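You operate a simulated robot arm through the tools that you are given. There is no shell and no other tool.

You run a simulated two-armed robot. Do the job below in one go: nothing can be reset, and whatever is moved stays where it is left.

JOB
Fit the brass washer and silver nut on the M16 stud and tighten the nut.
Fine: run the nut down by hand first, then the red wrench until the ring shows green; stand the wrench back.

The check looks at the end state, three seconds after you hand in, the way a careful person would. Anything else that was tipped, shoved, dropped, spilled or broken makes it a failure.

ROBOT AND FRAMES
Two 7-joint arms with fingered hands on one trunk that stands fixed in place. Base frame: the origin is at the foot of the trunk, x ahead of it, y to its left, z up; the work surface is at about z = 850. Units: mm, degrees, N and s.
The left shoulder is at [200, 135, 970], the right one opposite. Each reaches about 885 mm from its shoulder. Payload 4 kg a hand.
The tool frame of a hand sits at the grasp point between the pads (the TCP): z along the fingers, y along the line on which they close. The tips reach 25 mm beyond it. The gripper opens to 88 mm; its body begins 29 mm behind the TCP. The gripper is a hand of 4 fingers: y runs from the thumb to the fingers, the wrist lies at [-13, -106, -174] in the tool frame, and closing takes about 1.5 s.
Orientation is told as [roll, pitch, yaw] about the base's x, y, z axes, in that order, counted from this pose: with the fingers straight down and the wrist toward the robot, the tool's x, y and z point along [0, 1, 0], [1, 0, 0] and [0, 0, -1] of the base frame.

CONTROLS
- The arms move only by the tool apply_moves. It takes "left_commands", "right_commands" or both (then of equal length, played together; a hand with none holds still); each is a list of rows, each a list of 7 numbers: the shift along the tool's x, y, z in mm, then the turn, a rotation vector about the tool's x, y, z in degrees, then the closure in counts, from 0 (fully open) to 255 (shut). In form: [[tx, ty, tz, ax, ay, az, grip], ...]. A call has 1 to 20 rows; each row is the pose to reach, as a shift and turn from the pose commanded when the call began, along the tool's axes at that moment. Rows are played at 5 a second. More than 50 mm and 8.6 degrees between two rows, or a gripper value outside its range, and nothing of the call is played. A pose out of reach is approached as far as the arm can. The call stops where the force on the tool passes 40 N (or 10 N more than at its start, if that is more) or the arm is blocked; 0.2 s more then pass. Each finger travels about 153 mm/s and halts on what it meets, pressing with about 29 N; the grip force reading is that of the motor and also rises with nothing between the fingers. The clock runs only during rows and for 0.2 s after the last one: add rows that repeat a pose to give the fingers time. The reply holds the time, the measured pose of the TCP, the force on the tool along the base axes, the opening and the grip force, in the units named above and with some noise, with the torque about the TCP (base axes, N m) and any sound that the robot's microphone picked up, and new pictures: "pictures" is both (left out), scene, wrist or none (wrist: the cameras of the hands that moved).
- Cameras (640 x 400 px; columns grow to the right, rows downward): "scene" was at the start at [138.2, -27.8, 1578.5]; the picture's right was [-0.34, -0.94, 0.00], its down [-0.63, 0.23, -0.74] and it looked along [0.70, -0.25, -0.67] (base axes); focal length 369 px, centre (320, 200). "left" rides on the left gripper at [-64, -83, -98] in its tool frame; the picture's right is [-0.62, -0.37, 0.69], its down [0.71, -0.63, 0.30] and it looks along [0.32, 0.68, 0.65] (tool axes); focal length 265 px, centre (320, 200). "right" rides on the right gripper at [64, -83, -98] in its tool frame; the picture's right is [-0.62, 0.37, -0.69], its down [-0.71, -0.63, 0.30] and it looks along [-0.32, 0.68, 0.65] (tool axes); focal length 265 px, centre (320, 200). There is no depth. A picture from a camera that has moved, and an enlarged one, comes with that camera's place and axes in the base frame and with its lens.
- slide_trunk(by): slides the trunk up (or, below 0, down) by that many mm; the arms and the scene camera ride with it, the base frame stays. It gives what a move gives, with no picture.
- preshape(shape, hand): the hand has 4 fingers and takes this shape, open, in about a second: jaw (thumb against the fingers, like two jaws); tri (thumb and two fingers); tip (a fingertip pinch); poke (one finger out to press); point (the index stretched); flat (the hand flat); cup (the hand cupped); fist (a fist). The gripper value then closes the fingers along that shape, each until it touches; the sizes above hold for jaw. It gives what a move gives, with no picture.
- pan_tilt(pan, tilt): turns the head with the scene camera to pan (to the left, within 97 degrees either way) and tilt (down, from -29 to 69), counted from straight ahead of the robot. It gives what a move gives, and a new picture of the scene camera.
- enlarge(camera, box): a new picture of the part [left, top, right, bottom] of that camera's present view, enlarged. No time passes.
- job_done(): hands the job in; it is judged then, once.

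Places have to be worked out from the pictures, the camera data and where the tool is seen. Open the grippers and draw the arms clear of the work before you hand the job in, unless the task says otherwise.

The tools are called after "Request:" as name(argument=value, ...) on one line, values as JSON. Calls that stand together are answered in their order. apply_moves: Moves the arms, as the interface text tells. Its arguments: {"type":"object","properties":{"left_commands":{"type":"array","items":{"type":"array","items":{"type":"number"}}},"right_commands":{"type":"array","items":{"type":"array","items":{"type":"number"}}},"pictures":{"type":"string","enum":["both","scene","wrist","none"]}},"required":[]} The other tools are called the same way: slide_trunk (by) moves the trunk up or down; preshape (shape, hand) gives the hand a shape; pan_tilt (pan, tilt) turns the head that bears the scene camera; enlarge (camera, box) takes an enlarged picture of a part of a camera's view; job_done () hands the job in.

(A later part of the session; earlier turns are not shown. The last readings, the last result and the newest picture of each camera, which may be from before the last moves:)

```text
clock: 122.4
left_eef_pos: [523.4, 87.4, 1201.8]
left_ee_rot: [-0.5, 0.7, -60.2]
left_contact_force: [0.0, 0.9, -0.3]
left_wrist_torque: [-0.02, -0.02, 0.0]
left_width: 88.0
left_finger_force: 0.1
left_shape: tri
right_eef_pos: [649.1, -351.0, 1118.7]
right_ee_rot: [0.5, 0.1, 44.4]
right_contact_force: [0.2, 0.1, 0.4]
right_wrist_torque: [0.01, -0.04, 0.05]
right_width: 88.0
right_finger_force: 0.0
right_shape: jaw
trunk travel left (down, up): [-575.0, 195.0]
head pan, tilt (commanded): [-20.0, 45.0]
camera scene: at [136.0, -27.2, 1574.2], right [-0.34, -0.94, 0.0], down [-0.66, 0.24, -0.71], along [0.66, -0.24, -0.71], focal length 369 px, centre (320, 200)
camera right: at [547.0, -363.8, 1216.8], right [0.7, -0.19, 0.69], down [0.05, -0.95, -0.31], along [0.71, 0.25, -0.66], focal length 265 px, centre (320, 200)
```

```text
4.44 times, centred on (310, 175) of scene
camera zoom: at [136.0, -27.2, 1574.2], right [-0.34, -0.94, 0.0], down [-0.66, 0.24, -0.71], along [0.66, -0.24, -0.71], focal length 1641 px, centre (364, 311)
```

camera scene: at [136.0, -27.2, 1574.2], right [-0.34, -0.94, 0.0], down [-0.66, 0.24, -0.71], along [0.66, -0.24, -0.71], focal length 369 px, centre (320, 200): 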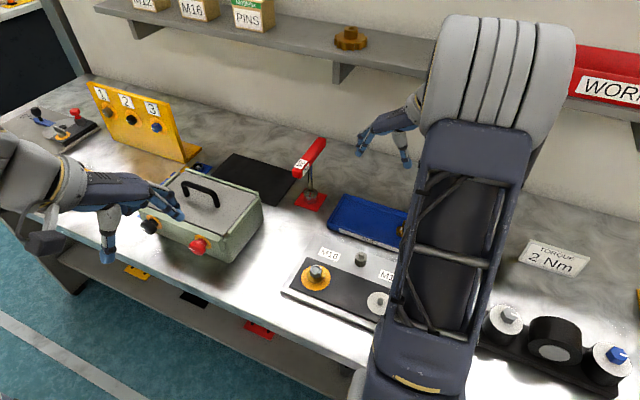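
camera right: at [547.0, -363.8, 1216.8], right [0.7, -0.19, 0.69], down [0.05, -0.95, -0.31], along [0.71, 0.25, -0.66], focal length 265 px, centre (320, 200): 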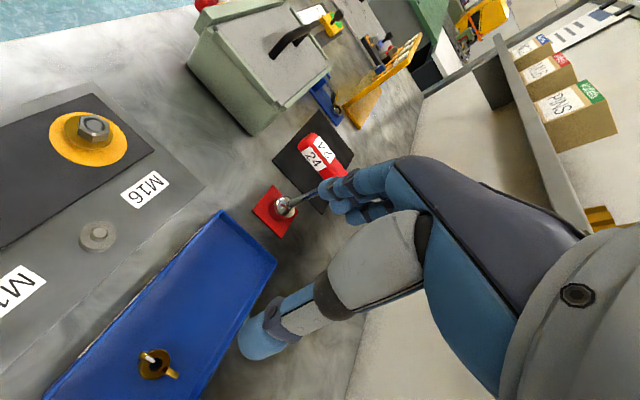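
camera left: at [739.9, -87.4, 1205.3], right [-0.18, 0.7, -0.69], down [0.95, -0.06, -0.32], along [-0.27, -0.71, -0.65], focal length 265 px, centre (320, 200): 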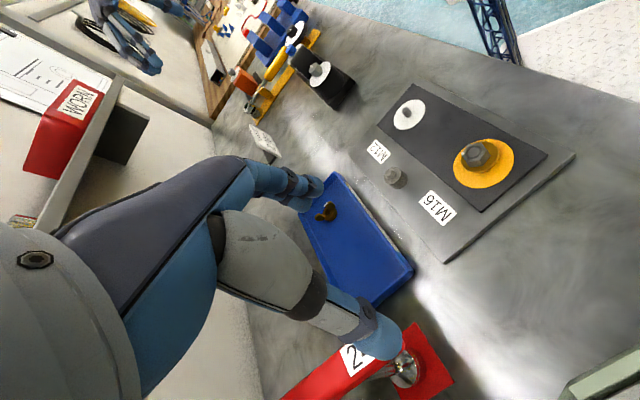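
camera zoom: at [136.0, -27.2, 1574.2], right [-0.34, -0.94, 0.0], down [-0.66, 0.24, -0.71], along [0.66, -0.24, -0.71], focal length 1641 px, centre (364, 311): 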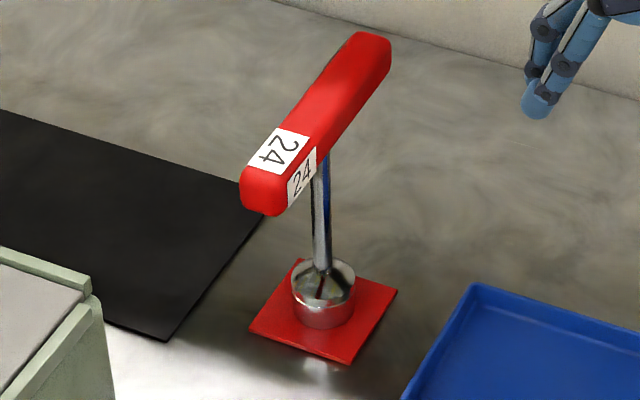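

I'll move the right hand to a hover about 40 mm above the handle for a closer look.

Request:
apply_moves(right_commands=[[-9.5, 37, 6, 0, 0, 0, 0], [-19, 74, 13, 0, 0, 0, 0], [-28.5, 111, 20, 0, 0, 0, 0], [-38, 148, 27, 0, 0, 0, 0], [-47.6, 185.8, 34, 0, 0, 0, 0], [-47.6, 185.8, 34, 0, 0, 0, 0]], pictures="both")

Request:
enlarge(camera="right", box=[160, 160, 380, 340])

Request:
enlarge(camera="scene", box=[280, 100, 360, 220])

```text
clock: 123.8
left_eef_pos: [521.6, 86.7, 1199.4]
left_ee_rot: [-0.5, 0.7, -60.2]
left_contact_force: [-0.2, -0.1, -1.2]
left_wrist_torque: [0.02, -0.02, 0.0]
left_width: 87.9
left_finger_force: 0.2
left_shape: tri
right_eef_pos: [816.9, -255.9, 1085.8]
right_ee_rot: [0.5, 0.0, 44.3]
right_contact_force: [-0.1, 0.4, 0.1]
right_wrist_torque: [0.02, 0.01, -0.06]
right_width: 87.4
right_finger_force: 0.0
right_shape: jaw
trunk travel left (down, up): [-575.0, 195.0]
head pan, tilt (commanded): [-20.0, 45.0]
camera scene: at [136.0, -27.2, 1574.2], right [-0.34, -0.94, 0.0], down [-0.66, 0.24, -0.71], along [0.66, -0.24, -0.71], focal length 369 px, centre (320, 200)
camera right: at [714.9, -267.8, 1183.7], right [0.7, -0.19, 0.69], down [0.05, -0.95, -0.31], along [0.71, 0.25, -0.66], focal length 265 px, centre (320, 200)
```

scene: 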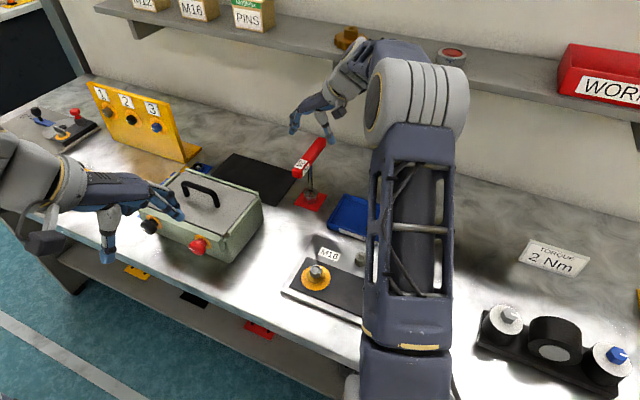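
right: 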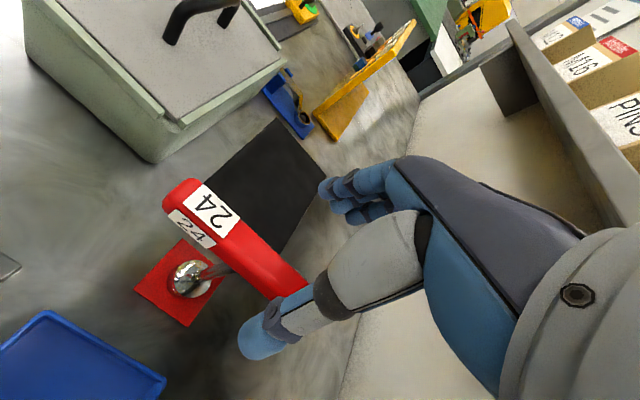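

```text
2.22 times, centred on (270, 250) of right
camera zoom: at [714.9, -267.8, 1183.7], right [0.7, -0.19, 0.69], down [0.05, -0.95, -0.31], along [0.71, 0.25, -0.66], focal length 590 px, centre (431, 89)
```

zoom: 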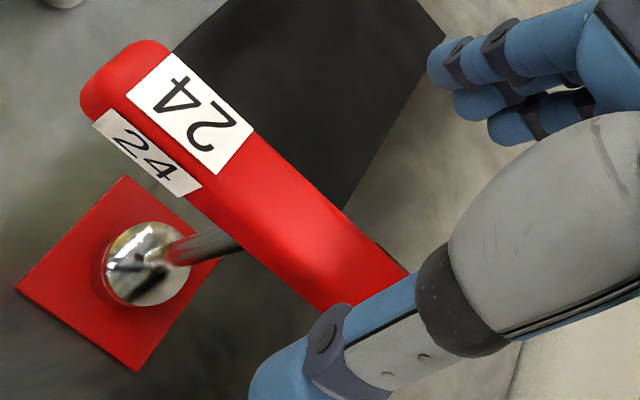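

```text
3.33 times, centred on (320, 160) of scene
camera zoom: at [136.0, -27.2, 1574.2], right [-0.34, -0.94, 0.0], down [-0.66, 0.24, -0.71], along [0.66, -0.24, -0.71], focal length 1231 px, centre (320, 333)
```

zoom: 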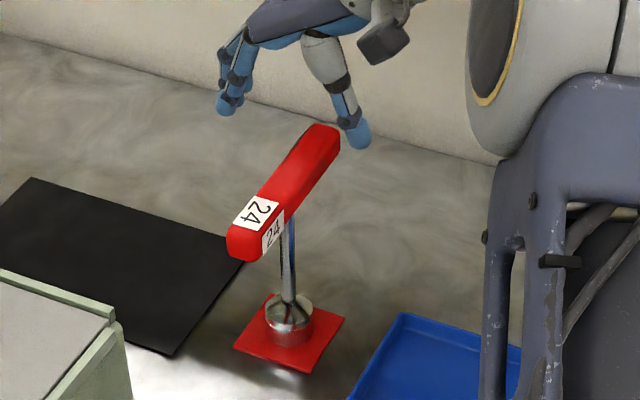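

The handle centre is about (823.5,-251) with the bar at -46.6°. I'll centre the hand over it and lower to about 20 mm above the grip height to check that it straddles properly.

Request:
apply_moves(right_commands=[[-0.4, 3.2, 15, 0, 0, 0.5, 0], [-0.7, 6.4, 30, 0, 0, 0.9, 0], [-0.7, 6.4, 45, 0, 0, 0.9, 0], [-0.7, 6.4, 60, 0, 0, 0.9, 0], [-0.7, 6.4, 60, 0, 0, 0.9, 0]], pictures="none")

Request:
enlarge(camera="right", box=[140, 140, 420, 380])

Request:
enlarge(camera="scene", box=[280, 110, 360, 220])

```text
clock: 125.0
left_eef_pos: [523.3, 87.9, 1200.6]
left_ee_rot: [-0.5, 0.7, -60.2]
left_contact_force: [0.1, -0.4, 0.5]
left_wrist_torque: [0.05, 0.04, -0.03]
left_width: 88.1
left_finger_force: 0.1
left_shape: tri
right_eef_pos: [820.1, -251.2, 1023.5]
right_ee_rot: [0.5, 0.0, 43.4]
right_contact_force: [0.7, 0.5, 0.2]
right_wrist_torque: [0.01, 0.0, 0.04]
right_width: 87.7
right_finger_force: 0.1
right_shape: jaw
trunk travel left (down, up): [-575.0, 195.0]
head pan, tilt (commanded): [-20.0, 45.0]
```

```text
1.67 times, centred on (280, 260) of right
camera zoom: at [718.4, -262.3, 1123.4], right [0.7, -0.2, 0.69], down [0.03, -0.95, -0.31], along [0.71, 0.24, -0.66], focal length 442 px, centre (387, 100)
```

zoom: 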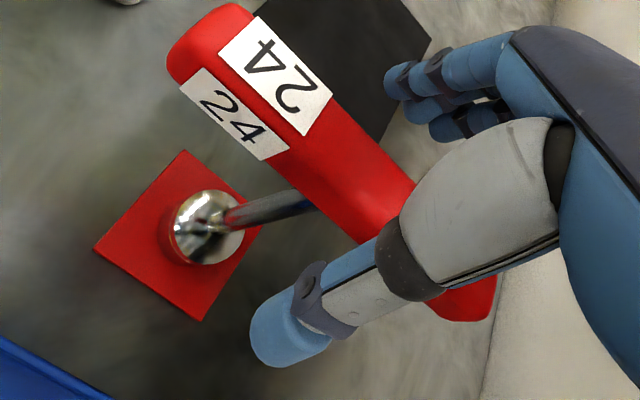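

```text
3.64 times, centred on (320, 165) of scene
camera zoom: at [136.0, -27.1, 1574.2], right [-0.34, -0.94, 0.0], down [-0.66, 0.24, -0.71], along [0.66, -0.24, -0.71], focal length 1343 px, centre (320, 327)
```

zoom: 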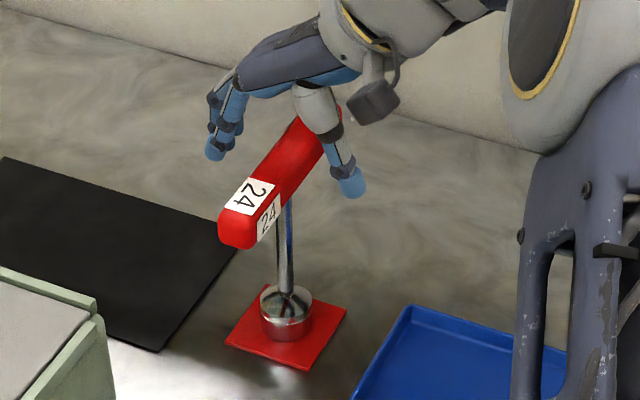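

The bar lies centrally between thumb and fingers. I'll go down 24 mm to grip height and close gently on it.

Request:
apply_moves(right_commands=[[-1, 1, 10, 0, 0, 0, 0], [-2, 2, 19, 0, 0, 0, 0], [-2, 2, 25, 0, 0, 0, 0], [-2, 2, 25, 0, 0, 0, 60], [-2, 2, 25, 0, 0, 0, 110], [-2, 2, 25, 0, 0, 0, 140], [-2, 2, 25, 0, 0, 0, 165], [-2, 2, 25, 0, 0, 0, 190], [-2, 2, 25, 0, 0, 0, 220], [-2, 2, 25, 0, 0, 0, 220]], pictures="none")

Request:
enlarge(camera="right", box=[140, 140, 420, 380])

Request:
enlarge(camera="scene", box=[280, 110, 360, 220])

```text
clock: 127.2
left_eef_pos: [522.9, 86.3, 1200.8]
left_ee_rot: [-0.6, 0.6, -60.2]
left_contact_force: [0.1, 0.5, 0.5]
left_wrist_torque: [-0.02, 0.02, 0.02]
left_width: 88.2
left_finger_force: 0.1
left_shape: tri
right_eef_pos: [823.0, -250.9, 1000.3]
right_ee_rot: [0.5, 0.1, 43.4]
right_contact_force: [-0.3, 0.4, 0.4]
right_wrist_torque: [0.01, 0.01, 0.03]
right_width: 13.0
right_finger_force: 0.1
right_shape: jaw
trunk travel left (down, up): [-575.0, 195.0]
head pan, tilt (commanded): [-20.0, 45.0]
```

```text
1.67 times, centred on (280, 260) of right
camera zoom: at [721.0, -261.9, 1098.6], right [0.7, -0.2, 0.69], down [0.03, -0.95, -0.31], along [0.71, 0.24, -0.66], focal length 442 px, centre (387, 100)
```

zoom: 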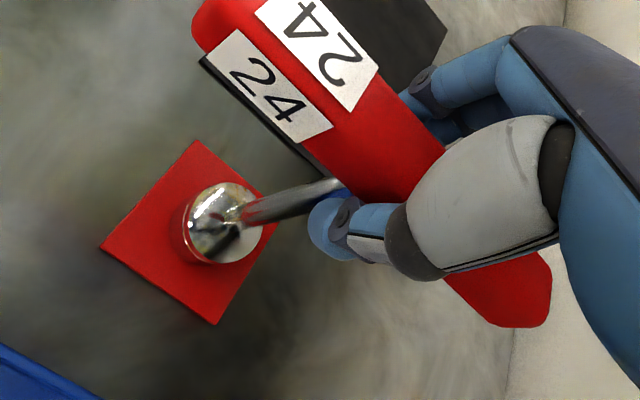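

```text
3.64 times, centred on (320, 165) of scene
camera zoom: at [136.1, -27.2, 1574.2], right [-0.34, -0.94, 0.0], down [-0.66, 0.24, -0.71], along [0.66, -0.24, -0.71], focal length 1343 px, centre (320, 327)
```

zoom: 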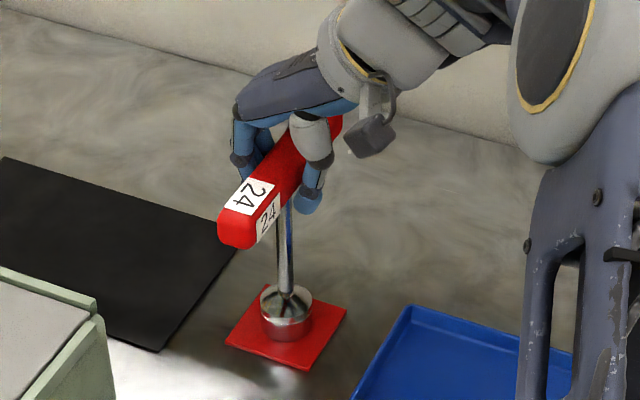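

The fingers have curled under the bar without pressing yet. I'll close fully so they clamp it.

Request:
apply_moves(right_commands=[[0, 0, 0, 0, 0, 0, 235], [0, 0, 0, 0, 0, 0, 245], [0, 0, 0, 0, 0, 0, 255], [0, 0, 0, 0, 0, 0, 255], [0, 0, 0, 0, 0, 0, 255]], pictures="none")

Request:
enlarge(camera="right", box=[180, 140, 420, 340])

Request:
enlarge(camera="scene", box=[290, 120, 340, 180])

```text
clock: 128.4
left_eef_pos: [522.7, 87.2, 1200.4]
left_ee_rot: [-0.5, 0.7, -60.1]
left_contact_force: [-0.5, -0.4, -0.2]
left_wrist_torque: [-0.01, 0.01, 0.03]
left_width: 88.3
left_finger_force: 0.0
left_shape: tri
right_eef_pos: [822.6, -251.8, 999.6]
right_ee_rot: [0.7, 0.2, 43.5]
right_contact_force: [1.2, 0.3, -3.1]
right_wrist_torque: [0.01, -0.07, 0.05]
right_width: 17.1
right_finger_force: 28.7
right_shape: jaw
trunk travel left (down, up): [-575.0, 195.0]
head pan, tilt (commanded): [-20.0, 45.0]
```

```text
2.00 times, centred on (300, 240) of right
camera zoom: at [721.0, -261.9, 1098.5], right [0.7, -0.2, 0.69], down [0.03, -0.95, -0.31], along [0.71, 0.24, -0.66], focal length 531 px, centre (360, 120)
```

zoom: 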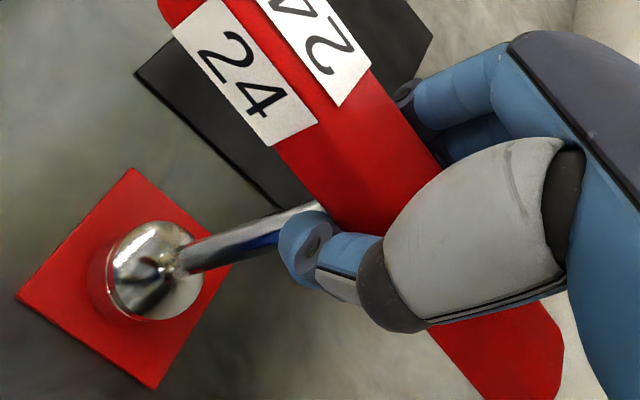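

```text
6.67 times, centred on (315, 150) of scene
camera zoom: at [136.2, -27.2, 1574.1], right [-0.34, -0.94, 0.0], down [-0.66, 0.24, -0.71], along [0.66, -0.24, -0.71], focal length 2462 px, centre (353, 533)
```

zoom: 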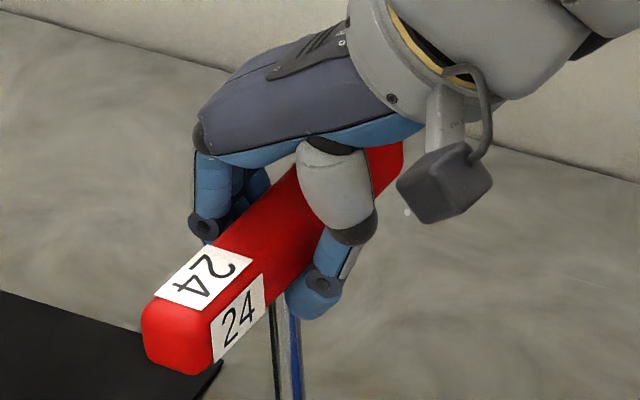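

It's clamped at 28.7 N around the bar. I'll lift 8 mm and check that the wrench rises straight.

Request:
apply_moves(right_commands=[[0, 0, -3, 0, 0, 0, 255], [0, 0, -8, 0, 0, 0, 255], [0, 0, -8, 0, 0, 0, 255]], pictures="none")

Request:
enlarge(camera="scene", box=[280, 120, 350, 220])

Request:
enlarge(camera="right", box=[160, 140, 420, 360])

```text
clock: 129.2
left_eef_pos: [521.3, 87.1, 1200.2]
left_ee_rot: [-0.4, 0.7, -60.2]
left_contact_force: [0.2, 0.5, 0.7]
left_wrist_torque: [-0.02, 0.01, 0.01]
left_width: 88.3
left_finger_force: 0.0
left_shape: tri
right_eef_pos: [823.7, -251.0, 1007.6]
right_ee_rot: [0.7, 0.1, 43.6]
right_contact_force: [-0.1, -0.4, -3.0]
right_wrist_torque: [0.07, -0.02, 0.01]
right_width: 17.1
right_finger_force: 28.8
right_shape: jaw
trunk travel left (down, up): [-575.0, 195.0]
head pan, tilt (commanded): [-20.0, 45.0]
```

```text
4.00 times, centred on (315, 170) of scene
camera zoom: at [136.2, -27.2, 1574.1], right [-0.34, -0.94, 0.0], down [-0.66, 0.24, -0.71], along [0.66, -0.24, -0.71], focal length 1477 px, centre (340, 320)
```

zoom: 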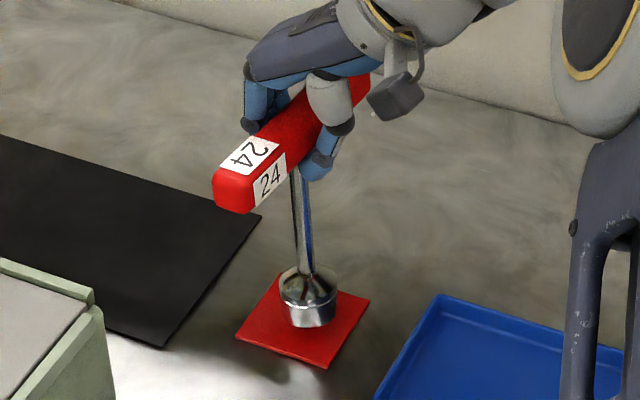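

```text
1.82 times, centred on (290, 250) of right
camera zoom: at [721.4, -262.3, 1106.6], right [0.7, -0.2, 0.69], down [0.03, -0.95, -0.31], along [0.71, 0.24, -0.66], focal length 483 px, centre (374, 109)
```

zoom: 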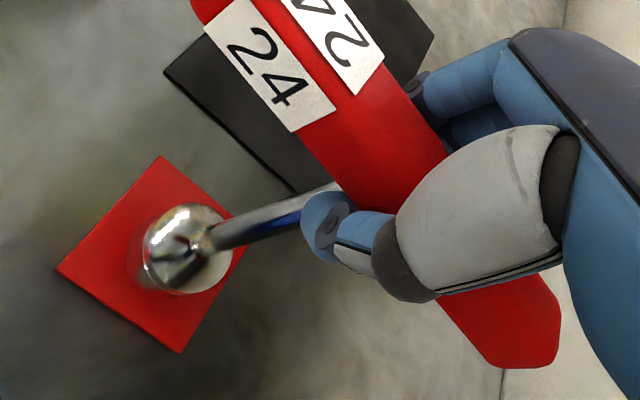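

The wrench is up, weighing 3 N and leaning only slightly. I'll raise it so the socket clears everything and carry it slowly to above the M16 nut.

Request:
apply_moves(right_commands=[[0, 0, -20, 0, 0, 0, 255], [0, 0, -45, 0, 0, 0, 255], [10, -6, -70, 0, 0, 0, 255], [32, -18, -75, 0, 0, 0, 255], [54, -31, -75, 0, 0, 0, 255], [78, -45, -75, 0, 0, 0, 255], [103, -59, -75, 0, 0, 0, 255], [128, -73, -75, 0, 0, 0, 255], [153, -87, -75, 0, 0, 0, 255], [178, -101, -75, 0, 0, 0, 255], [200, -114, -75, 0, 0, 0, 255], [218, -125, -75, 0, 0, 0, 255], [227, -130, -75, 0, 0, 0, 255], [227, -130, -75, 0, 0, 0, 255]], pictures="both")

```text
clock: 132.2
left_eef_pos: [522.4, 85.4, 1201.8]
left_ee_rot: [-0.5, 0.7, -60.3]
left_contact_force: [0.6, -0.7, -0.2]
left_wrist_torque: [-0.02, 0.03, 0.02]
left_width: 88.1
left_finger_force: 0.0
left_shape: tri
right_eef_pos: [573.7, -177.1, 1085.7]
right_ee_rot: [0.5, 0.1, 43.6]
right_contact_force: [-0.8, 0.1, -2.4]
right_wrist_torque: [-0.01, 0.0, 0.0]
right_width: 16.8
right_finger_force: 29.2
right_shape: jaw
trunk travel left (down, up): [-575.0, 195.0]
head pan, tilt (commanded): [-20.0, 45.0]
camera scene: at [136.1, -27.2, 1574.1], right [-0.34, -0.94, 0.0], down [-0.66, 0.24, -0.71], along [0.66, -0.24, -0.71], focal length 369 px, centre (320, 200)
camera right: at [471.8, -187.9, 1184.4], right [0.7, -0.2, 0.69], down [0.03, -0.95, -0.31], along [0.71, 0.24, -0.66], focal length 265 px, centre (320, 200)
```

scene: 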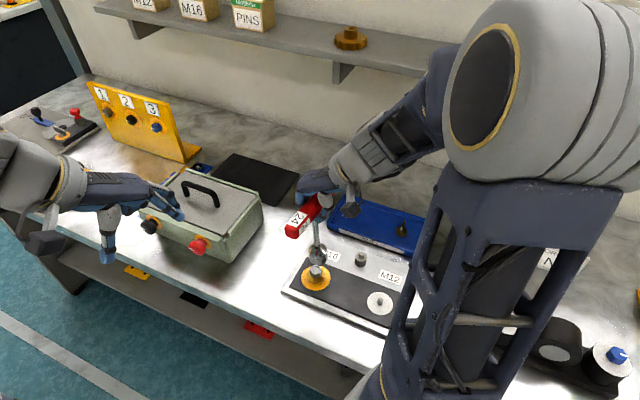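
right: 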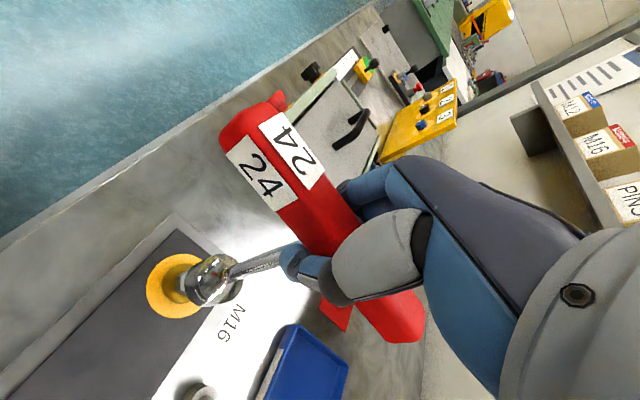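

The wrench is now over the nut. I'll enlarge both views to judge the lean and the offset.

Request:
enlarge(camera="scene", box=[280, 180, 360, 310])

Request:
enlarge(camera="right", box=[130, 210, 330, 350])

Request:
enlarge(camera="left", box=[320, 60, 640, 340])

```text
3.08 times, centred on (320, 245) of scene
camera zoom: at [136.1, -27.2, 1574.1], right [-0.34, -0.94, 0.0], down [-0.66, 0.24, -0.71], along [0.66, -0.24, -0.71], focal length 1136 px, centre (320, 62)
```

zoom: 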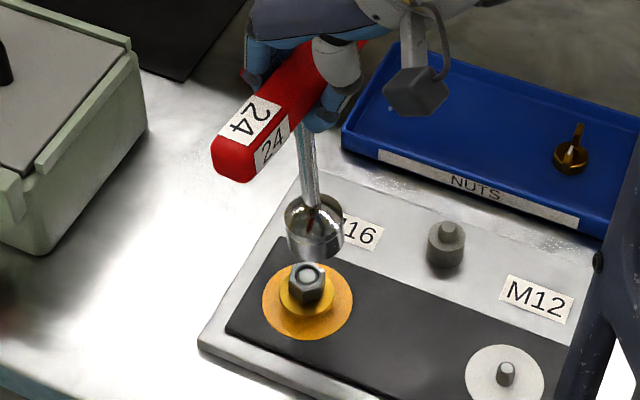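

```text
2.86 times, centred on (230, 280) of right
camera zoom: at [471.8, -187.9, 1184.4], right [0.7, -0.2, 0.69], down [0.03, -0.95, -0.31], along [0.71, 0.24, -0.66], focal length 758 px, centre (577, -29)
```

zoom: 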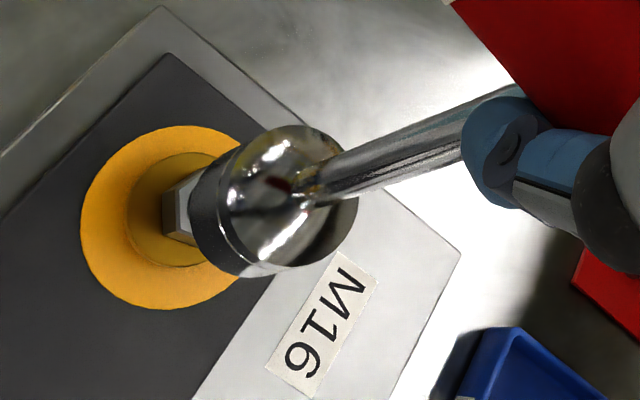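

```text
1.43 times, centred on (480, 200) of left
camera zoom: at [426.4, 127.6, 1300.3], right [-0.73, 0.02, -0.68], down [0.3, 0.9, -0.3], along [0.61, -0.43, -0.67], focal length 379 px, centre (91, 200)
```

zoom: 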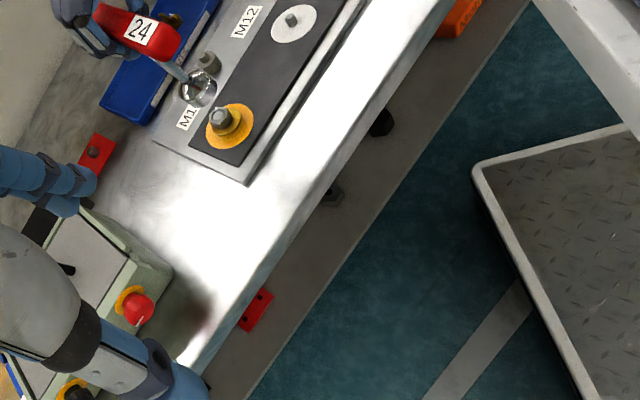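

There is also a peg on the red stand that the socket fits over, which is good to know for later. I'll zoom the left camera on the socket for a third viewpoint, and on the stand.

Request:
enlarge(camera="left", box=[340, 60, 460, 170])

Request:
enlarge(camera="left", box=[300, 140, 360, 190])

Request:
enlarge(camera="scene", box=[290, 170, 350, 230])

```text
3.64 times, centred on (400, 115) of left
camera zoom: at [426.4, 127.6, 1300.3], right [-0.73, 0.02, -0.68], down [0.3, 0.9, -0.3], along [0.61, -0.43, -0.67], focal length 965 px, centre (29, 509)
```

zoom: 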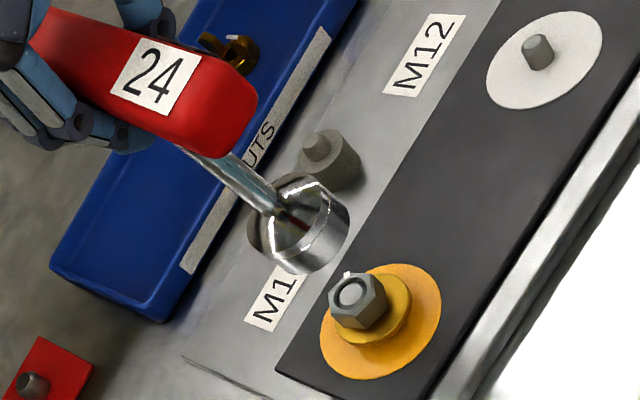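

```text
8.00 times, centred on (330, 165) of left
camera zoom: at [426.4, 127.6, 1300.3], right [-0.73, 0.02, -0.68], down [0.3, 0.9, -0.3], along [0.61, -0.43, -0.67], focal length 2123 px, centre (240, 480)
```

zoom: 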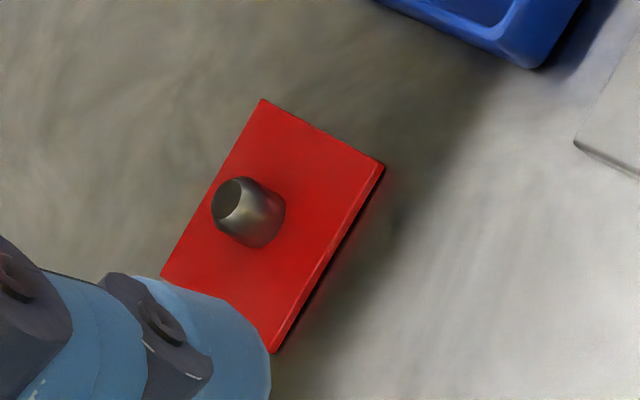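

```text
6.67 times, centred on (320, 200) of scene
camera zoom: at [136.1, -27.2, 1574.1], right [-0.34, -0.94, 0.0], down [-0.66, 0.24, -0.71], along [0.66, -0.24, -0.71], focal length 2462 px, centre (320, 200)
```

zoom: 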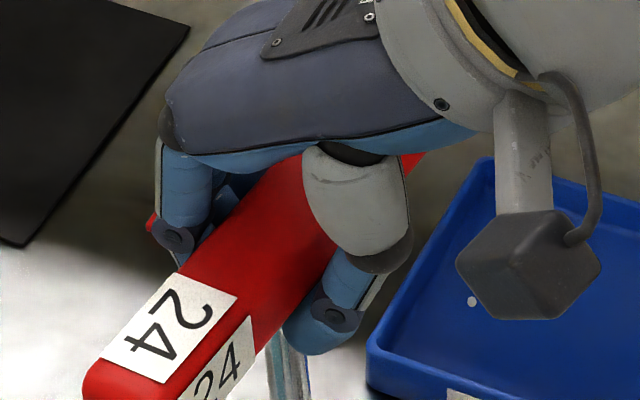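

The stand has a tapered round peg, so returning the wrench will be self-centring. The wrench leans about 9° with its bottom toward -y. I'll tilt the hand to bring the shaft upright.

Request:
apply_moves(right_commands=[[0, 0, 0, -2.8, 1.3, 0, 255], [0, 0, 0, -5.6, 2.7, 0, 255], [0, 0, 0, -8.5, 4, 0, 255], [0, 0, 0, -8.5, 4, 0, 255]], pictures="none")

Request:
enlarge(camera="scene", box=[280, 180, 360, 310])

Request:
enlarge(camera="left", box=[340, 60, 460, 170])

Request:
enlarge(camera="right", box=[130, 210, 330, 350])

```text
clock: 133.2
left_eef_pos: [522.6, 87.3, 1200.1]
left_ee_rot: [-0.5, 0.7, -60.2]
left_contact_force: [0.1, -0.4, -0.2]
left_wrist_torque: [0.01, -0.02, 0.0]
left_width: 88.0
left_finger_force: 0.0
left_shape: tri
right_eef_pos: [573.4, -178.6, 1086.0]
right_ee_rot: [4.5, -8.4, 43.2]
right_contact_force: [0.4, 0.6, -2.6]
right_wrist_torque: [0.03, 0.0, -0.01]
right_width: 17.4
right_finger_force: 28.7
right_shape: jaw
trunk travel left (down, up): [-575.0, 195.0]
head pan, tilt (commanded): [-20.0, 45.0]
```

```text
3.08 times, centred on (320, 245) of scene
camera zoom: at [136.1, -27.1, 1574.2], right [-0.34, -0.94, 0.0], down [-0.66, 0.24, -0.71], along [0.66, -0.24, -0.71], focal length 1136 px, centre (320, 62)
```

zoom: 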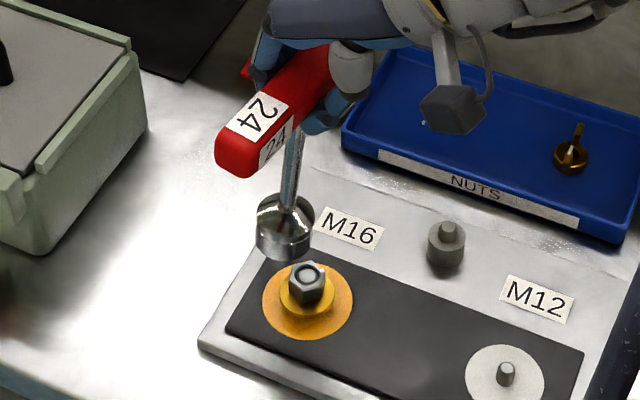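

```text
3.64 times, centred on (400, 115) of left
camera zoom: at [426.3, 127.6, 1300.3], right [-0.73, 0.02, -0.68], down [0.3, 0.9, -0.3], along [0.61, -0.43, -0.67], focal length 965 px, centre (29, 509)
```

zoom: 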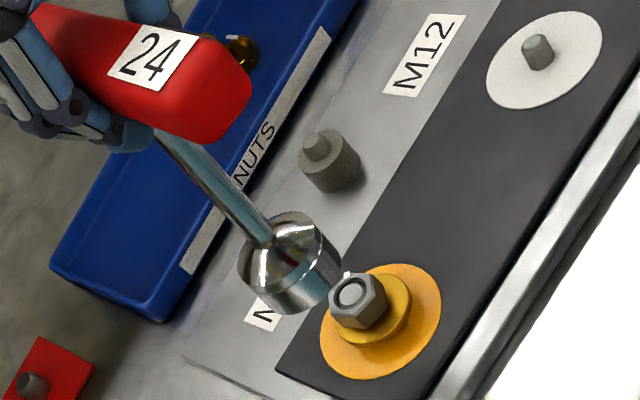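

```text
2.86 times, centred on (230, 280) of right
camera zoom: at [465.5, -202.8, 1174.7], right [0.66, -0.31, 0.69], down [0.05, -0.89, -0.45], along [0.75, 0.33, -0.57], focal length 758 px, centre (577, -29)
```

zoom: 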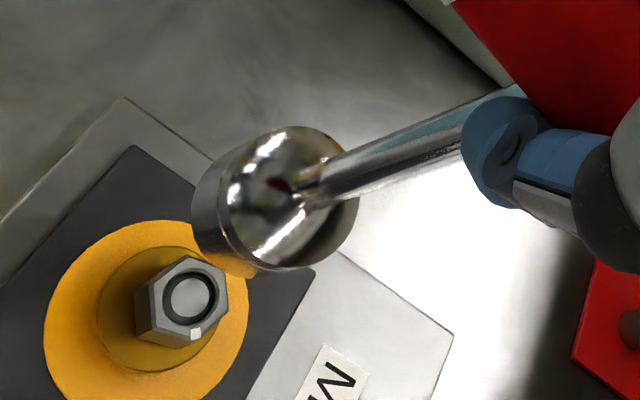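

I overshot a little; the two views suggest undoing just under half of that tilt.

Request:
apply_moves(right_commands=[[0, 0, 0, 2, -0.9, 0, 255], [0, 0, 0, 4, -1.8, 0, 255], [0, 0, 0, 4, -1.8, 0, 255]], pictures="none")

Request:
enlarge(camera="scene", box=[290, 190, 350, 290])

Request:
enlarge(camera="left", box=[360, 70, 450, 160])

Request:
enlarge(camera="right", box=[130, 210, 330, 350])

```text
clock: 134.0
left_eef_pos: [522.5, 87.3, 1200.5]
left_ee_rot: [-0.4, 0.7, -60.4]
left_contact_force: [0.0, 0.2, -0.5]
left_wrist_torque: [0.01, 0.02, -0.02]
left_width: 88.0
left_finger_force: 0.1
left_shape: tri
right_eef_pos: [572.4, -175.7, 1086.4]
right_ee_rot: [2.8, -4.4, 43.4]
right_contact_force: [0.7, -0.3, -2.7]
right_wrist_torque: [-0.03, 0.0, -0.01]
right_width: 17.0
right_finger_force: 28.8
right_shape: jaw
trunk travel left (down, up): [-575.0, 195.0]
head pan, tilt (commanded): [-20.0, 45.0]
```

```text
4.00 times, centred on (320, 240) of scene
camera zoom: at [136.1, -27.2, 1574.2], right [-0.34, -0.94, 0.0], down [-0.66, 0.24, -0.71], along [0.66, -0.24, -0.71], focal length 1477 px, centre (320, 40)
```

zoom: 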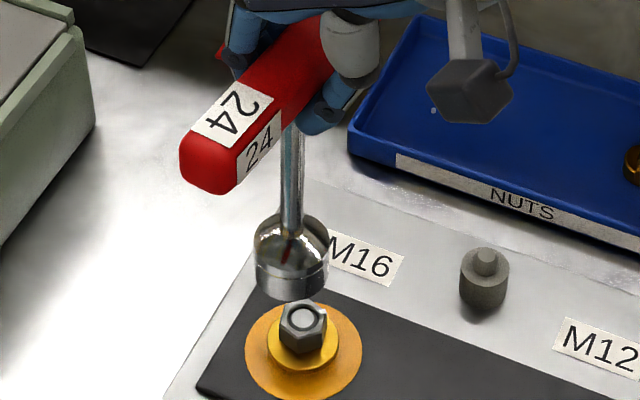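

```text
4.44 times, centred on (405, 115) of left
camera zoom: at [426.3, 127.5, 1300.3], right [-0.73, 0.02, -0.68], down [0.3, 0.9, -0.3], along [0.61, -0.43, -0.67], focal length 1180 px, centre (-58, 578)
```

zoom: 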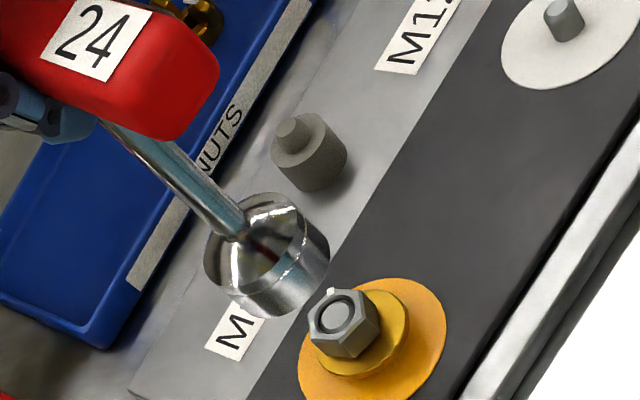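

```text
2.86 times, centred on (230, 280) of right
camera zoom: at [468.0, -195.3, 1180.1], right [0.68, -0.26, 0.69], down [0.04, -0.92, -0.39], along [0.73, 0.29, -0.61], focal length 758 px, centre (577, -29)
```

zoom: 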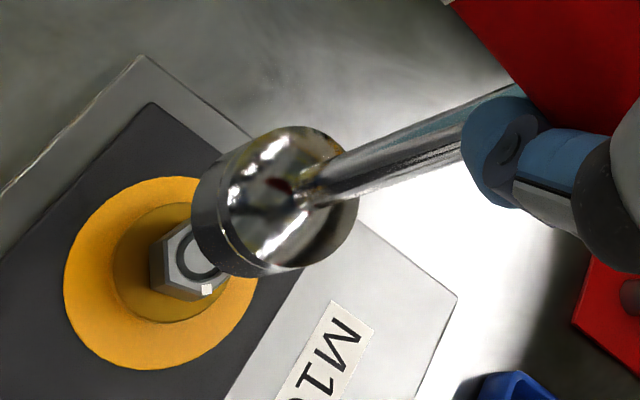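

The shaft now looks upright. The socket needs to move about (-3,-4.5) mm to be over the nut. I'll shift and lower 34 mm, to a few millimetres above the nut, then check again.

Request:
apply_moves(right_commands=[[-1, -2.5, 9, 0, 0, 0, 255], [-2, -5, 18, 0, 0, 0, 255], [-3, -7, 27, 0, 0, 0, 255], [-3.2, -7.7, 33.5, 0, 0, 0, 255], [-3.2, -7.7, 33.5, 0, 0, 0, 255]], pictures="none")

Request:
enlarge(camera="scene", box=[295, 220, 345, 290])

Request:
enlarge(camera="left", box=[370, 80, 450, 160])

Request:
enlarge(camera="right", box=[130, 210, 330, 350])

```text
clock: 135.2
left_eef_pos: [522.0, 86.5, 1200.7]
left_ee_rot: [-0.5, 0.7, -60.2]
left_contact_force: [0.5, -0.1, 0.0]
left_wrist_torque: [0.02, 0.01, -0.01]
left_width: 87.8
left_finger_force: 0.1
left_shape: tri
right_eef_pos: [570.4, -180.7, 1049.8]
right_ee_rot: [2.8, -4.4, 43.4]
right_contact_force: [0.3, -0.5, -3.0]
right_wrist_torque: [-0.01, 0.0, -0.02]
right_width: 17.1
right_finger_force: 29.2
right_shape: jaw
trunk travel left (down, up): [-575.0, 195.0]
head pan, tilt (commanded): [-20.0, 45.0]
```

```text
5.71 times, centred on (320, 255) of scene
camera zoom: at [136.1, -27.2, 1574.2], right [-0.34, -0.94, 0.0], down [-0.66, 0.24, -0.71], along [0.66, -0.24, -0.71], focal length 2110 px, centre (320, -114)
```

zoom: 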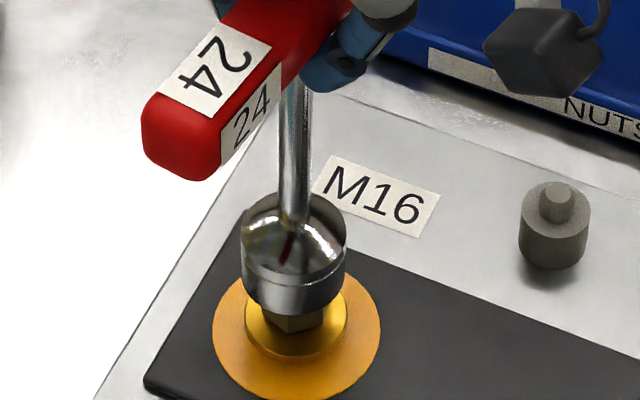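

```text
5.00 times, centred on (410, 120) of left
camera zoom: at [426.3, 127.6, 1300.4], right [-0.73, 0.02, -0.68], down [0.3, 0.9, -0.3], along [0.61, -0.43, -0.67], focal length 1327 px, centre (-130, 600)
```

zoom: 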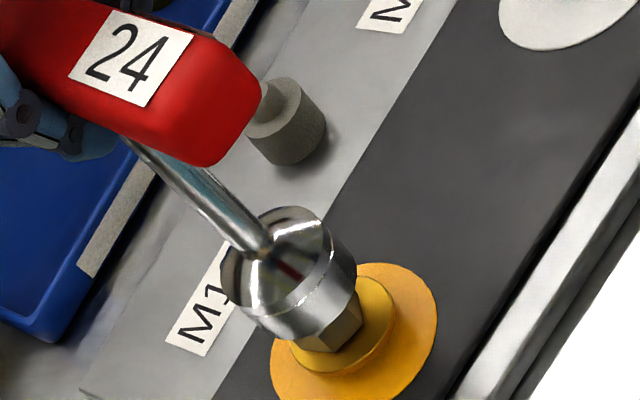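

```text
2.86 times, centred on (230, 280) of right
camera zoom: at [465.7, -199.5, 1145.2], right [0.68, -0.26, 0.69], down [0.04, -0.92, -0.39], along [0.73, 0.29, -0.61], focal length 758 px, centre (577, -29)
```

zoom: 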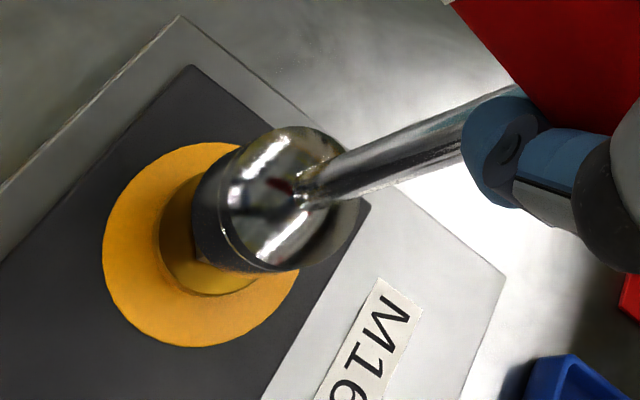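

The socket is just above the nut. I'll zoom closer in all three views to judge the remaining offset.

Request:
enlarge(camera="left", box=[405, 120, 445, 155])

Request:
enlarge(camera="scene", box=[302, 258, 332, 285])

Request:
enlarge(camera="right", box=[160, 250, 240, 320])

```text
11.43 times, centred on (425, 138) of left
camera zoom: at [426.3, 127.6, 1300.4], right [-0.73, 0.02, -0.68], down [0.3, 0.9, -0.3], along [0.61, -0.43, -0.67], focal length 3033 px, centre (-880, 914)
```

zoom: 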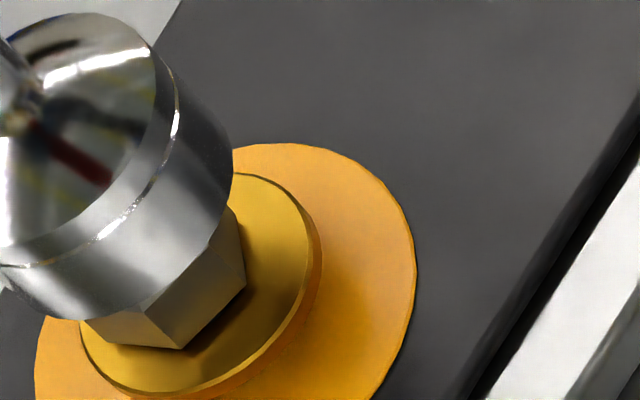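

```text
14.81 times, centred on (317, 272) of scene
camera zoom: at [136.1, -27.2, 1574.2], right [-0.34, -0.94, 0.0], down [-0.66, 0.24, -0.71], along [0.66, -0.24, -0.71], focal length 5470 px, centre (364, -859)
```

zoom: 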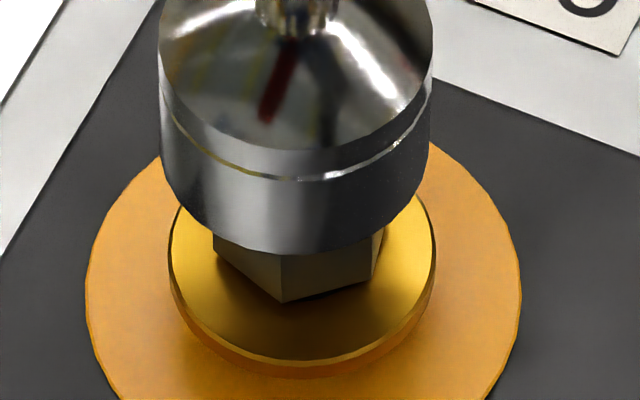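

```text
5.71 times, centred on (200, 285) of right
camera zoom: at [465.7, -199.5, 1145.2], right [0.68, -0.26, 0.69], down [0.04, -0.92, -0.39], along [0.73, 0.29, -0.61], focal length 1517 px, centre (1006, -286)
```

zoom: 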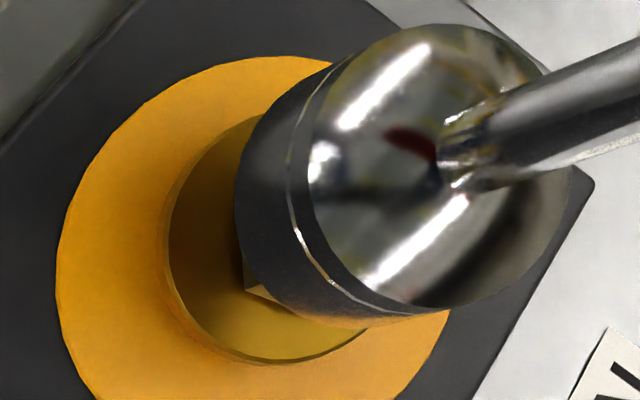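

The remaining offset is about (-1.6,-0.5) mm. I'll correct it and lower in small steps, watching for contact with the nut.

Request:
apply_moves(right_commands=[[0.3, -1, 1.5, 0, 0, 0, 255], [0.5, -1.9, 3, 0, 0, 0, 255], [0.5, -1.9, 5, 0, 0, 0, 255], [0.5, -1.9, 5, 0, 0, 0, 255]], pictures="none")

Request:
enlarge(camera="scene", box=[302, 258, 332, 285])

Request:
enlarge(camera="left", box=[405, 120, 445, 155])

```text
clock: 136.2
left_eef_pos: [522.1, 86.8, 1201.4]
left_ee_rot: [-0.4, 0.7, -60.3]
left_contact_force: [-0.5, 0.6, 0.4]
left_wrist_torque: [-0.02, -0.01, 0.0]
left_width: 88.1
left_finger_force: 0.0
left_shape: tri
right_eef_pos: [570.2, -181.7, 1045.3]
right_ee_rot: [2.8, -4.4, 43.4]
right_contact_force: [0.3, -0.4, -2.7]
right_wrist_torque: [0.0, 0.03, -0.03]
right_width: 17.1
right_finger_force: 28.5
right_shape: jaw
trunk travel left (down, up): [-575.0, 195.0]
head pan, tilt (commanded): [-20.0, 45.0]
```

```text
14.81 times, centred on (317, 272) of scene
camera zoom: at [136.1, -27.2, 1574.2], right [-0.34, -0.94, 0.0], down [-0.66, 0.24, -0.71], along [0.66, -0.24, -0.71], focal length 5470 px, centre (364, -859)
```

zoom: 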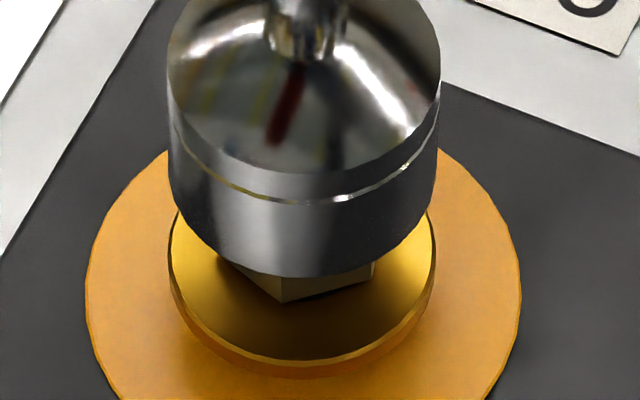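

```text
11.43 times, centred on (425, 138) of left
camera zoom: at [426.3, 127.6, 1300.3], right [-0.73, 0.02, -0.68], down [0.3, 0.9, -0.3], along [0.61, -0.43, -0.67], focal length 3033 px, centre (-880, 914)
```

zoom: 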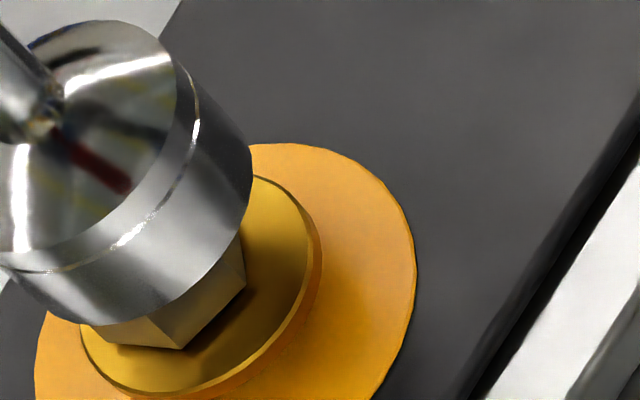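

Alignment looks within about half a millimetre in both views. I'll lower slowly another 6 mm.

Request:
apply_moves(right_commands=[[0, -0.1, 1.5, 0, 0, 0, 255], [-0.1, -0.2, 3, 0, 0, 0, 255], [-0.2, -0.3, 4.5, 0, 0, 0, 255], [-0.3, -0.4, 6, 0, 0, 0, 255], [-0.3, -0.4, 6, 0, 0, 0, 255]], pictures="none")

Request:
enlarge(camera="scene", box=[302, 258, 332, 285])

Request:
enlarge(camera="left", box=[405, 120, 445, 155])

```text
clock: 137.4
left_eef_pos: [522.3, 88.1, 1200.8]
left_ee_rot: [-0.5, 0.8, -60.2]
left_contact_force: [-0.6, 0.9, 0.3]
left_wrist_torque: [-0.01, 0.01, -0.03]
left_width: 87.9
left_finger_force: 0.0
left_shape: tri
right_eef_pos: [569.4, -181.9, 1039.8]
right_ee_rot: [2.8, -4.6, 43.4]
right_contact_force: [-0.4, 0.0, 0.8]
right_wrist_torque: [0.01, -0.04, 0.03]
right_width: 17.0
right_finger_force: 29.0
right_shape: jaw
trunk travel left (down, up): [-575.0, 195.0]
head pan, tilt (commanded): [-20.0, 45.0]
```

```text
14.81 times, centred on (317, 272) of scene
camera zoom: at [136.0, -27.1, 1574.2], right [-0.34, -0.94, 0.0], down [-0.66, 0.24, -0.71], along [0.66, -0.24, -0.71], focal length 5470 px, centre (364, -859)
```

zoom: 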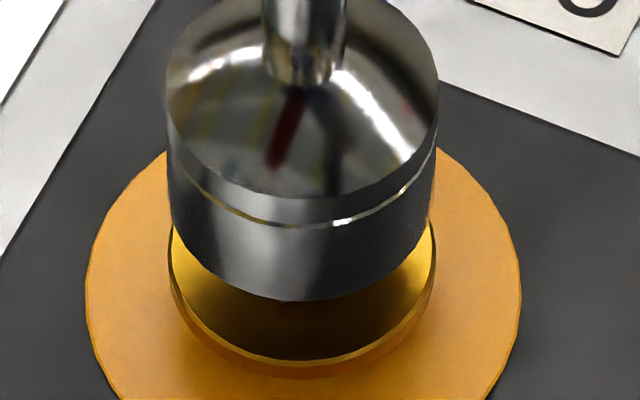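

```text
11.43 times, centred on (425, 138) of left
camera zoom: at [426.2, 127.6, 1300.4], right [-0.73, 0.02, -0.68], down [0.3, 0.9, -0.3], along [0.61, -0.43, -0.67], focal length 3033 px, centre (-880, 914)
```

zoom: 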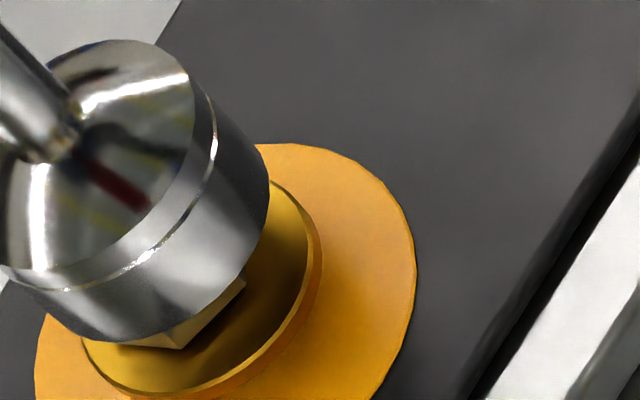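

Light contact, since the wrench weight is being taken. I'll press a further 1.5 mm to see whether the socket is on top of the nut or sliding over it.

Request:
apply_moves(right_commands=[[0, 0, 0.8, 0, 0, 0, 255], [0, 0, 1.5, 0, 0, 0, 255], [0, 0, 1.5, 0, 0, 0, 255]], pictures="none")

```text
clock: 138.2
left_eef_pos: [522.1, 86.4, 1200.3]
left_ee_rot: [-0.5, 0.7, -60.2]
left_contact_force: [-0.7, -0.7, 0.7]
left_wrist_torque: [0.04, 0.03, -0.01]
left_width: 88.0
left_finger_force: 0.1
left_shape: tri
right_eef_pos: [569.8, -180.3, 1040.0]
right_ee_rot: [2.7, -4.5, 43.3]
right_contact_force: [-1.5, -0.1, 7.5]
right_wrist_torque: [0.01, 0.02, 0.03]
right_width: 17.3
right_finger_force: 29.2
right_shape: jaw
trunk travel left (down, up): [-575.0, 195.0]
head pan, tilt (commanded): [-20.0, 45.0]
```

The socket rests on the nut's top, so the hexagons aren't aligned yet. I'll turn the wrench counter-clockwise in small steps under light pressure until it drops on.

Request:
apply_moves(right_commands=[[-0.4, 0.2, 0, 0.2, 0.3, -4, 255], [-0.8, 0.4, 0, 0.4, 0.6, -8, 255], [-0.8, 0.4, 0, 0.4, 0.6, -8, 255]], pictures="none")

```text
clock: 139.0
left_eef_pos: [522.3, 86.4, 1199.7]
left_ee_rot: [-0.5, 0.7, -60.4]
left_contact_force: [-0.4, -0.4, -0.5]
left_wrist_torque: [0.01, -0.01, 0.0]
left_width: 88.1
left_finger_force: 0.0
left_shape: tri
right_eef_pos: [569.4, -182.4, 1037.2]
right_ee_rot: [2.7, -4.3, 51.5]
right_contact_force: [0.7, -0.5, -3.3]
right_wrist_torque: [-0.02, 0.01, 0.03]
right_width: 16.8
right_finger_force: 29.3
right_shape: jaw
trunk travel left (down, up): [-575.0, 195.0]
head pan, tilt (commanded): [-20.0, 45.0]
```

The force fell back to the wrench's own weight: the socket has slipped over the nut. I'll lower it to seat fully.

Request:
apply_moves(right_commands=[[0, 0, 2, 0, 0, 0, 255], [0, 0, 4, 0, 0, 0, 255], [0, 0, 4, 0, 0, 0, 255]], pictures="none")

Request:
enlarge(camera="scene", box=[302, 258, 332, 285])

```text
clock: 139.8
left_eef_pos: [522.3, 86.7, 1200.5]
left_ee_rot: [-0.5, 0.8, -60.2]
left_contact_force: [0.2, 0.8, -0.5]
left_wrist_torque: [0.03, -0.02, 0.01]
left_width: 88.1
left_finger_force: 0.0
left_shape: tri
right_eef_pos: [568.9, -181.1, 1035.7]
right_ee_rot: [2.6, -4.5, 51.4]
right_contact_force: [-0.3, 0.1, -2.5]
right_wrist_torque: [0.0, 0.0, 0.02]
right_width: 16.8
right_finger_force: 28.5
right_shape: jaw
trunk travel left (down, up): [-575.0, 195.0]
head pan, tilt (commanded): [-20.0, 45.0]
```

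```text
14.81 times, centred on (317, 272) of scene
camera zoom: at [136.1, -27.2, 1574.1], right [-0.34, -0.94, 0.0], down [-0.66, 0.24, -0.71], along [0.66, -0.24, -0.71], focal length 5470 px, centre (364, -859)
```

zoom: 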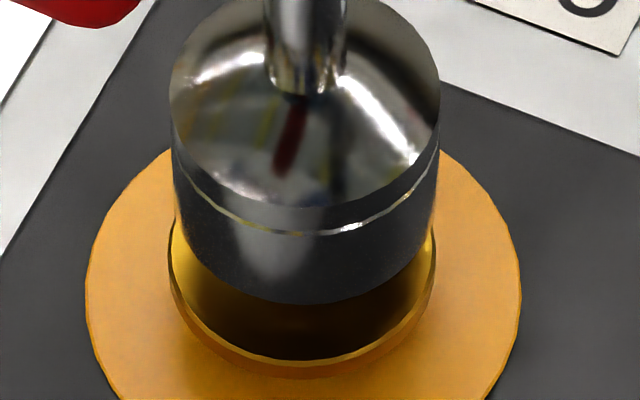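

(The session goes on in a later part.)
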